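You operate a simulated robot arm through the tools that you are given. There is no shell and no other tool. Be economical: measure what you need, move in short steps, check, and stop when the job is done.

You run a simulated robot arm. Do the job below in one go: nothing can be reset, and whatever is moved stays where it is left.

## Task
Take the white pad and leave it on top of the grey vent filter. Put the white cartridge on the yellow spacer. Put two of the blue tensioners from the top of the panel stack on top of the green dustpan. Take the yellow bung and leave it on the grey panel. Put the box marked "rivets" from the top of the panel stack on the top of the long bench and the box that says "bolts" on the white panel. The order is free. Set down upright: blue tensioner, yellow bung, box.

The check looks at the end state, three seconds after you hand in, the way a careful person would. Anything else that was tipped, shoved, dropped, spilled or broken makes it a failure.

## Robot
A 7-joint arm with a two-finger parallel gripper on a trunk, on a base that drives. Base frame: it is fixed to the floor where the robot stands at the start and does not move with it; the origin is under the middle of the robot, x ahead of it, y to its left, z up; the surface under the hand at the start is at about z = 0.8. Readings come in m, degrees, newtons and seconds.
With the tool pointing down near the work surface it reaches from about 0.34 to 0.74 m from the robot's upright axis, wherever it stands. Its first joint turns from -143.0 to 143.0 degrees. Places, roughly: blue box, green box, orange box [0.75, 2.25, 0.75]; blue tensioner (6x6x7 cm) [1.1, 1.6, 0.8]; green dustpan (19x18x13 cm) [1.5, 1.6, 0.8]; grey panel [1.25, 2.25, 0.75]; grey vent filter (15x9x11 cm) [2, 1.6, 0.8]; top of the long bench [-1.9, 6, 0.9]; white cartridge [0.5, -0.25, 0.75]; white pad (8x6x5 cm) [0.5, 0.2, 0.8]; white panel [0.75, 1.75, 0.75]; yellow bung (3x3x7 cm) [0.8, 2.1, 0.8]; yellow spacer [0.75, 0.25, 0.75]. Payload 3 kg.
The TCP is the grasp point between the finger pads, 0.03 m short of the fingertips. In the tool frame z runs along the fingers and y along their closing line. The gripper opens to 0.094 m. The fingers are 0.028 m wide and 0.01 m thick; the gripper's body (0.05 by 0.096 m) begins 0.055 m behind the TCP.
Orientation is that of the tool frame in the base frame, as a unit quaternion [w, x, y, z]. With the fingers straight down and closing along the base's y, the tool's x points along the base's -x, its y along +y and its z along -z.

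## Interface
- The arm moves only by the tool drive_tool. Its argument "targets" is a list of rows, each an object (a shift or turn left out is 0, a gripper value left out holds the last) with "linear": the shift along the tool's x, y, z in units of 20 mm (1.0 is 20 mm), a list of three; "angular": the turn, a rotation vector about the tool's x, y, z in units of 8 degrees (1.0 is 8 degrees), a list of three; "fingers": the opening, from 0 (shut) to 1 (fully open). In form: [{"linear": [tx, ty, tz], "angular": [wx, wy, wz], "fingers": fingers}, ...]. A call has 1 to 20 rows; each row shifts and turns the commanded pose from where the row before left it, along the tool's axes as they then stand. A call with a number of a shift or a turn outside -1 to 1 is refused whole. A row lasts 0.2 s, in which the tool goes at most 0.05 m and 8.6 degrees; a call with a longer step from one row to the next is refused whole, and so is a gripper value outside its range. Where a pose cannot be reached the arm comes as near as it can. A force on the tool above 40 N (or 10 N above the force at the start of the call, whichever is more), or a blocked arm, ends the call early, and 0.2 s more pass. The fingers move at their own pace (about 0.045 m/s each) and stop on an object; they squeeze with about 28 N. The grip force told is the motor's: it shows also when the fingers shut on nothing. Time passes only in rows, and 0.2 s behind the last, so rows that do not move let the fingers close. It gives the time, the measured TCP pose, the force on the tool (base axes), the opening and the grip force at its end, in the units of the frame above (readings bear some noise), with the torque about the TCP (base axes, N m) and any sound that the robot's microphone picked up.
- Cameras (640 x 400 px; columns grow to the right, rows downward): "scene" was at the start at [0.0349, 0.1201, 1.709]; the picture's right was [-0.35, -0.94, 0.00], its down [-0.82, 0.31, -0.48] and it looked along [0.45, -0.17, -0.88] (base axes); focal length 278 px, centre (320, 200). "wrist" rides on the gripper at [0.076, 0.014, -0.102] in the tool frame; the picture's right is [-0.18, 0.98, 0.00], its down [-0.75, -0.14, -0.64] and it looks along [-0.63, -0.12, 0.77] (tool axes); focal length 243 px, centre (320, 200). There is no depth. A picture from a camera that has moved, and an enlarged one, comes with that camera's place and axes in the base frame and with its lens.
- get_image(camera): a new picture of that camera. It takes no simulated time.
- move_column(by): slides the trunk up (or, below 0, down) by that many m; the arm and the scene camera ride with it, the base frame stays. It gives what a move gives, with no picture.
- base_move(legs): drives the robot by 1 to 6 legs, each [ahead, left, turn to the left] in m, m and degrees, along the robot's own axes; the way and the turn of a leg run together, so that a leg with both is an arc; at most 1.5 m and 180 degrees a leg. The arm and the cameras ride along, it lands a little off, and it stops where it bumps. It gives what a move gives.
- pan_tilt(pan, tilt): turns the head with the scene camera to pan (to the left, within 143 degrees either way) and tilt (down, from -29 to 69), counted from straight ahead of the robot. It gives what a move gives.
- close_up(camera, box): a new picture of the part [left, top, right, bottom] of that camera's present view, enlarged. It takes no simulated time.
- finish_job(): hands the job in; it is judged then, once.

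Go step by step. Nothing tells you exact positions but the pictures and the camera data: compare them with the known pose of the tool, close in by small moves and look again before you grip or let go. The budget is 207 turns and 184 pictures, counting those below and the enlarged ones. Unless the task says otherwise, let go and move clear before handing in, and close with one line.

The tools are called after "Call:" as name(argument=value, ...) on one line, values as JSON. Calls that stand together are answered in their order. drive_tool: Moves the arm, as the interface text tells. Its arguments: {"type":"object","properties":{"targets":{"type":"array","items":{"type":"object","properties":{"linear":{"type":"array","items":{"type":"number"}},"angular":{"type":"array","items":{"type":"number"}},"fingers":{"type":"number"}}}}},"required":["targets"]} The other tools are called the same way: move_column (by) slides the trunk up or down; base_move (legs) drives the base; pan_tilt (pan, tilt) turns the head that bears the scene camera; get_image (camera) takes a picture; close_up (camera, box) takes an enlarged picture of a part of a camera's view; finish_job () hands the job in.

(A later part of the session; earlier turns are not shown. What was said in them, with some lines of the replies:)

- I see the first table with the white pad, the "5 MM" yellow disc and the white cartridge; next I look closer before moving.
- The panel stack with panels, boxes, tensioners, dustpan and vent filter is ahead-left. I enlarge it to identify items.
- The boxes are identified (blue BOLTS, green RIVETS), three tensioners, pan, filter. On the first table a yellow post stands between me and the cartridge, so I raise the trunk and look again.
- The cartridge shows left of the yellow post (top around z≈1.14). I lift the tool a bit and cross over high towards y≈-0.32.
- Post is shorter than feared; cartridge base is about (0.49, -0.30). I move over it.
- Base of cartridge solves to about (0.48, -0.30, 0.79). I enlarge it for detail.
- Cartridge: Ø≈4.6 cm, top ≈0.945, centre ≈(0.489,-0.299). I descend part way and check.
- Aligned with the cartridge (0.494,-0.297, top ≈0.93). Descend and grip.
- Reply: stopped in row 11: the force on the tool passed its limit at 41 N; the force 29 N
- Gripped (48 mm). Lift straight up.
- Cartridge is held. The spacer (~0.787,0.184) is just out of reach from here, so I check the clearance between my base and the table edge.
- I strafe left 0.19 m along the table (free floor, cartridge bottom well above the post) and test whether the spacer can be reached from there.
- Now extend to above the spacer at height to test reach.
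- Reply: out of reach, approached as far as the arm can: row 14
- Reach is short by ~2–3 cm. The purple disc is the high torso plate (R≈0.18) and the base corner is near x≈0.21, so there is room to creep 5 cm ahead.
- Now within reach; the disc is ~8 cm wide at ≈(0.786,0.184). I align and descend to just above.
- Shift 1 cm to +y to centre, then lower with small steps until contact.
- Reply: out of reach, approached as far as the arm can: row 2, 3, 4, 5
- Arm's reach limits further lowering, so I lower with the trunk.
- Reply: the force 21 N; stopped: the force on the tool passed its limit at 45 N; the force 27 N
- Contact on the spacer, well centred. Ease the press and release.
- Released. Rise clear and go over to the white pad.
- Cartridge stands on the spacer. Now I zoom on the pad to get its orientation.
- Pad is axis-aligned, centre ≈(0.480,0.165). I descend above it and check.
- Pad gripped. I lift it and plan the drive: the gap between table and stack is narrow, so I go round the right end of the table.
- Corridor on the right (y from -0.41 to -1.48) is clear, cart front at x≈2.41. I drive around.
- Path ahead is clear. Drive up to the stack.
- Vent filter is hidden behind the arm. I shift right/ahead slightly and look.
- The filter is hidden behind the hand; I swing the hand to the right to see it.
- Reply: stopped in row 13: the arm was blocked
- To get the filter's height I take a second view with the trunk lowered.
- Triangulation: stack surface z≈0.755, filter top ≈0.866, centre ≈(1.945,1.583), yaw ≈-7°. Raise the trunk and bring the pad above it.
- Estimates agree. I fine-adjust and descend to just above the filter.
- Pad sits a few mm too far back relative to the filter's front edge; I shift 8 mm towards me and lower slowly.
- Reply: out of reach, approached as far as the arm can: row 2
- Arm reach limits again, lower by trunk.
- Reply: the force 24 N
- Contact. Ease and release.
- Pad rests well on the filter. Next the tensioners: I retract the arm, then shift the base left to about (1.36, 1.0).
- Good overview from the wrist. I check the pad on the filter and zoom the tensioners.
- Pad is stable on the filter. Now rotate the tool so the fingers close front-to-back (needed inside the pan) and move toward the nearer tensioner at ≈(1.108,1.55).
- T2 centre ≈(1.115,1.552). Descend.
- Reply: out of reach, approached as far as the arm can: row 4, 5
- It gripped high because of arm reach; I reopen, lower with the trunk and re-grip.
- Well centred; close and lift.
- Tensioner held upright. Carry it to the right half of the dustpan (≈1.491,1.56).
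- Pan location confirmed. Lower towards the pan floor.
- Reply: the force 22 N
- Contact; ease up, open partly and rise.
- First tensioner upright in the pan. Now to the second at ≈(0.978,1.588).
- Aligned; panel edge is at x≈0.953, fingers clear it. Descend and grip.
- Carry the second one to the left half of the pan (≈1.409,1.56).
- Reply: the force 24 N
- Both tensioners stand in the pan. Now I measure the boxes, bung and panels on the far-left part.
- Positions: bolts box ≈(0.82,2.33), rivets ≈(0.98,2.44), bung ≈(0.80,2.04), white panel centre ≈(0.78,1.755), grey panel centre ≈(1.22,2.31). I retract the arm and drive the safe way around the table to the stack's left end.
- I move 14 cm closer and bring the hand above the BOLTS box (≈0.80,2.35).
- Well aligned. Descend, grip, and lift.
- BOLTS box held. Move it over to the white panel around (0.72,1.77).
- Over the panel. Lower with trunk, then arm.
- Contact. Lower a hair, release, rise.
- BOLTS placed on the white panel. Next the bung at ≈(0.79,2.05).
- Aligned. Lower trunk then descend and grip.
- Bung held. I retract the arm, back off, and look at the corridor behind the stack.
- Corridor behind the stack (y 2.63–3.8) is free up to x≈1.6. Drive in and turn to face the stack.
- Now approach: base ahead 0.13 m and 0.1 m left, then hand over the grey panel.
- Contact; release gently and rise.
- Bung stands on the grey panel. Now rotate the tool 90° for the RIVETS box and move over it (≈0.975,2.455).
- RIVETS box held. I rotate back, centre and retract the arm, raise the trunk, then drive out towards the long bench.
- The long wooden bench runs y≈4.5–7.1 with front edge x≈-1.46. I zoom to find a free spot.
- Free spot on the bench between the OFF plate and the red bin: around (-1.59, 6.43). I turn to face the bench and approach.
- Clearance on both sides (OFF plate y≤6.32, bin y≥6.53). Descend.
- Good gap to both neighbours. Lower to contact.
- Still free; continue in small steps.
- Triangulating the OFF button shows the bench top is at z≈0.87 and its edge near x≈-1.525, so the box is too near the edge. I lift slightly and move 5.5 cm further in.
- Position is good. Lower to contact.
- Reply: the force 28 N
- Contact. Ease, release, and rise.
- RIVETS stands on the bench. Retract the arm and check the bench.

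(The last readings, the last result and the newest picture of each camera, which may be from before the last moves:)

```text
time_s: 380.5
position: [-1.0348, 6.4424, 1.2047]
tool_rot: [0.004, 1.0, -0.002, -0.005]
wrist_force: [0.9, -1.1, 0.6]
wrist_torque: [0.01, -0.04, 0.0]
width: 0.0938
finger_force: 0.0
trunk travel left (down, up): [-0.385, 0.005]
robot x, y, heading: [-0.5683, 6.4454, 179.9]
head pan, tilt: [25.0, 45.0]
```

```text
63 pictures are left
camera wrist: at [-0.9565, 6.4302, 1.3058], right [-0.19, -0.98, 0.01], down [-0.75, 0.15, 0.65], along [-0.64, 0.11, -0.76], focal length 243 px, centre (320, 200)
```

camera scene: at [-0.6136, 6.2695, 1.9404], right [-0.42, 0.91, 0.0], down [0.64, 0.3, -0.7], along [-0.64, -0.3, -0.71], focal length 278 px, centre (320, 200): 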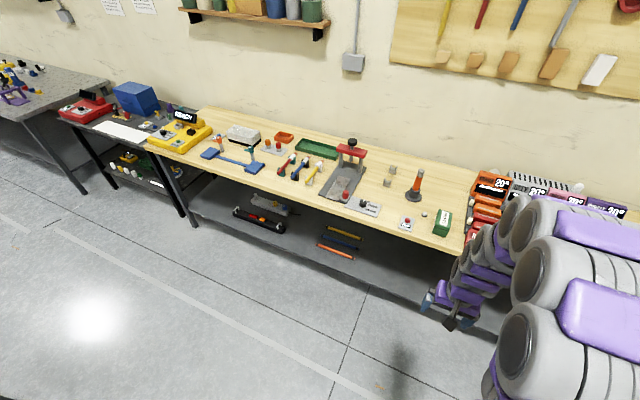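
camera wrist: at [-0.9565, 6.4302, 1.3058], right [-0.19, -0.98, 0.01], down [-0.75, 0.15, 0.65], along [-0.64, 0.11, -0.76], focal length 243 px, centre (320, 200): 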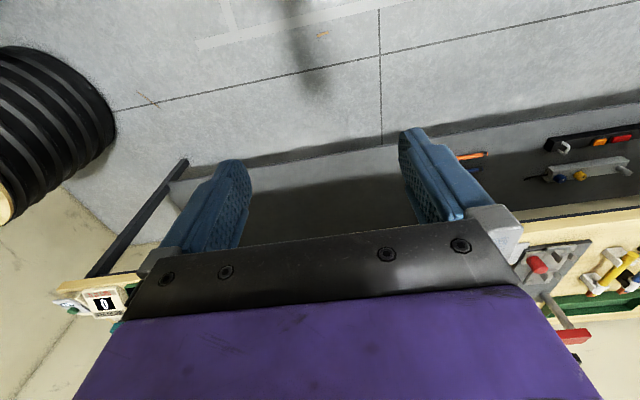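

Bench looks undisturbed. One last look back at the stack and table before handing in.

Call:
pan_tilt(pan=112, tilt=15)

Call:
close_up(camera="scene", box=[220, 140, 460, 290])

```text
time_s: 382.1
position: [-1.0348, 6.4436, 1.2051]
tool_rot: [0.005, 1.0, -0.001, -0.005]
wrist_force: [0.5, 0.1, 0.3]
wrist_torque: [0.0, 0.0, 0.0]
width: 0.094
finger_force: 0.0
trunk travel left (down, up): [-0.385, 0.005]
robot x, y, heading: [-0.568, 6.4432, 179.9]
head pan, tilt: [112.0, 15.0]
```

```text
2.67 times, centred on (340, 215) of scene
camera zoom: at [-0.5048, 6.217, 1.9875], right [-0.93, -0.37, 0.0], down [-0.09, 0.24, -0.97], along [0.36, -0.9, -0.26], focal length 741 px, centre (267, 160)
```

zoom: 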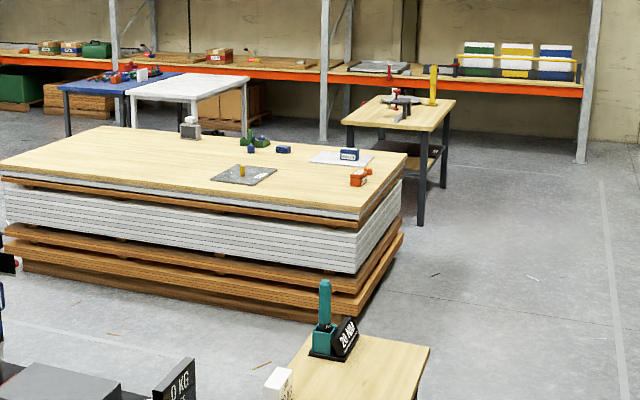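

Everything is where it should be and the gripper is clear, so I hand in.

Call:
finish_job()

```text
The job is handed in.
```

The job is handed in with every item placed: pad on the filter, cartridge on the spacer, two tensioners in the dustpan, bung on the grey panel, BOLTS on the white panel and RIVETS on the long bench. I looked back over the bench and stack before handing in and saw nothing knocked or moved, and the gripper was clear.
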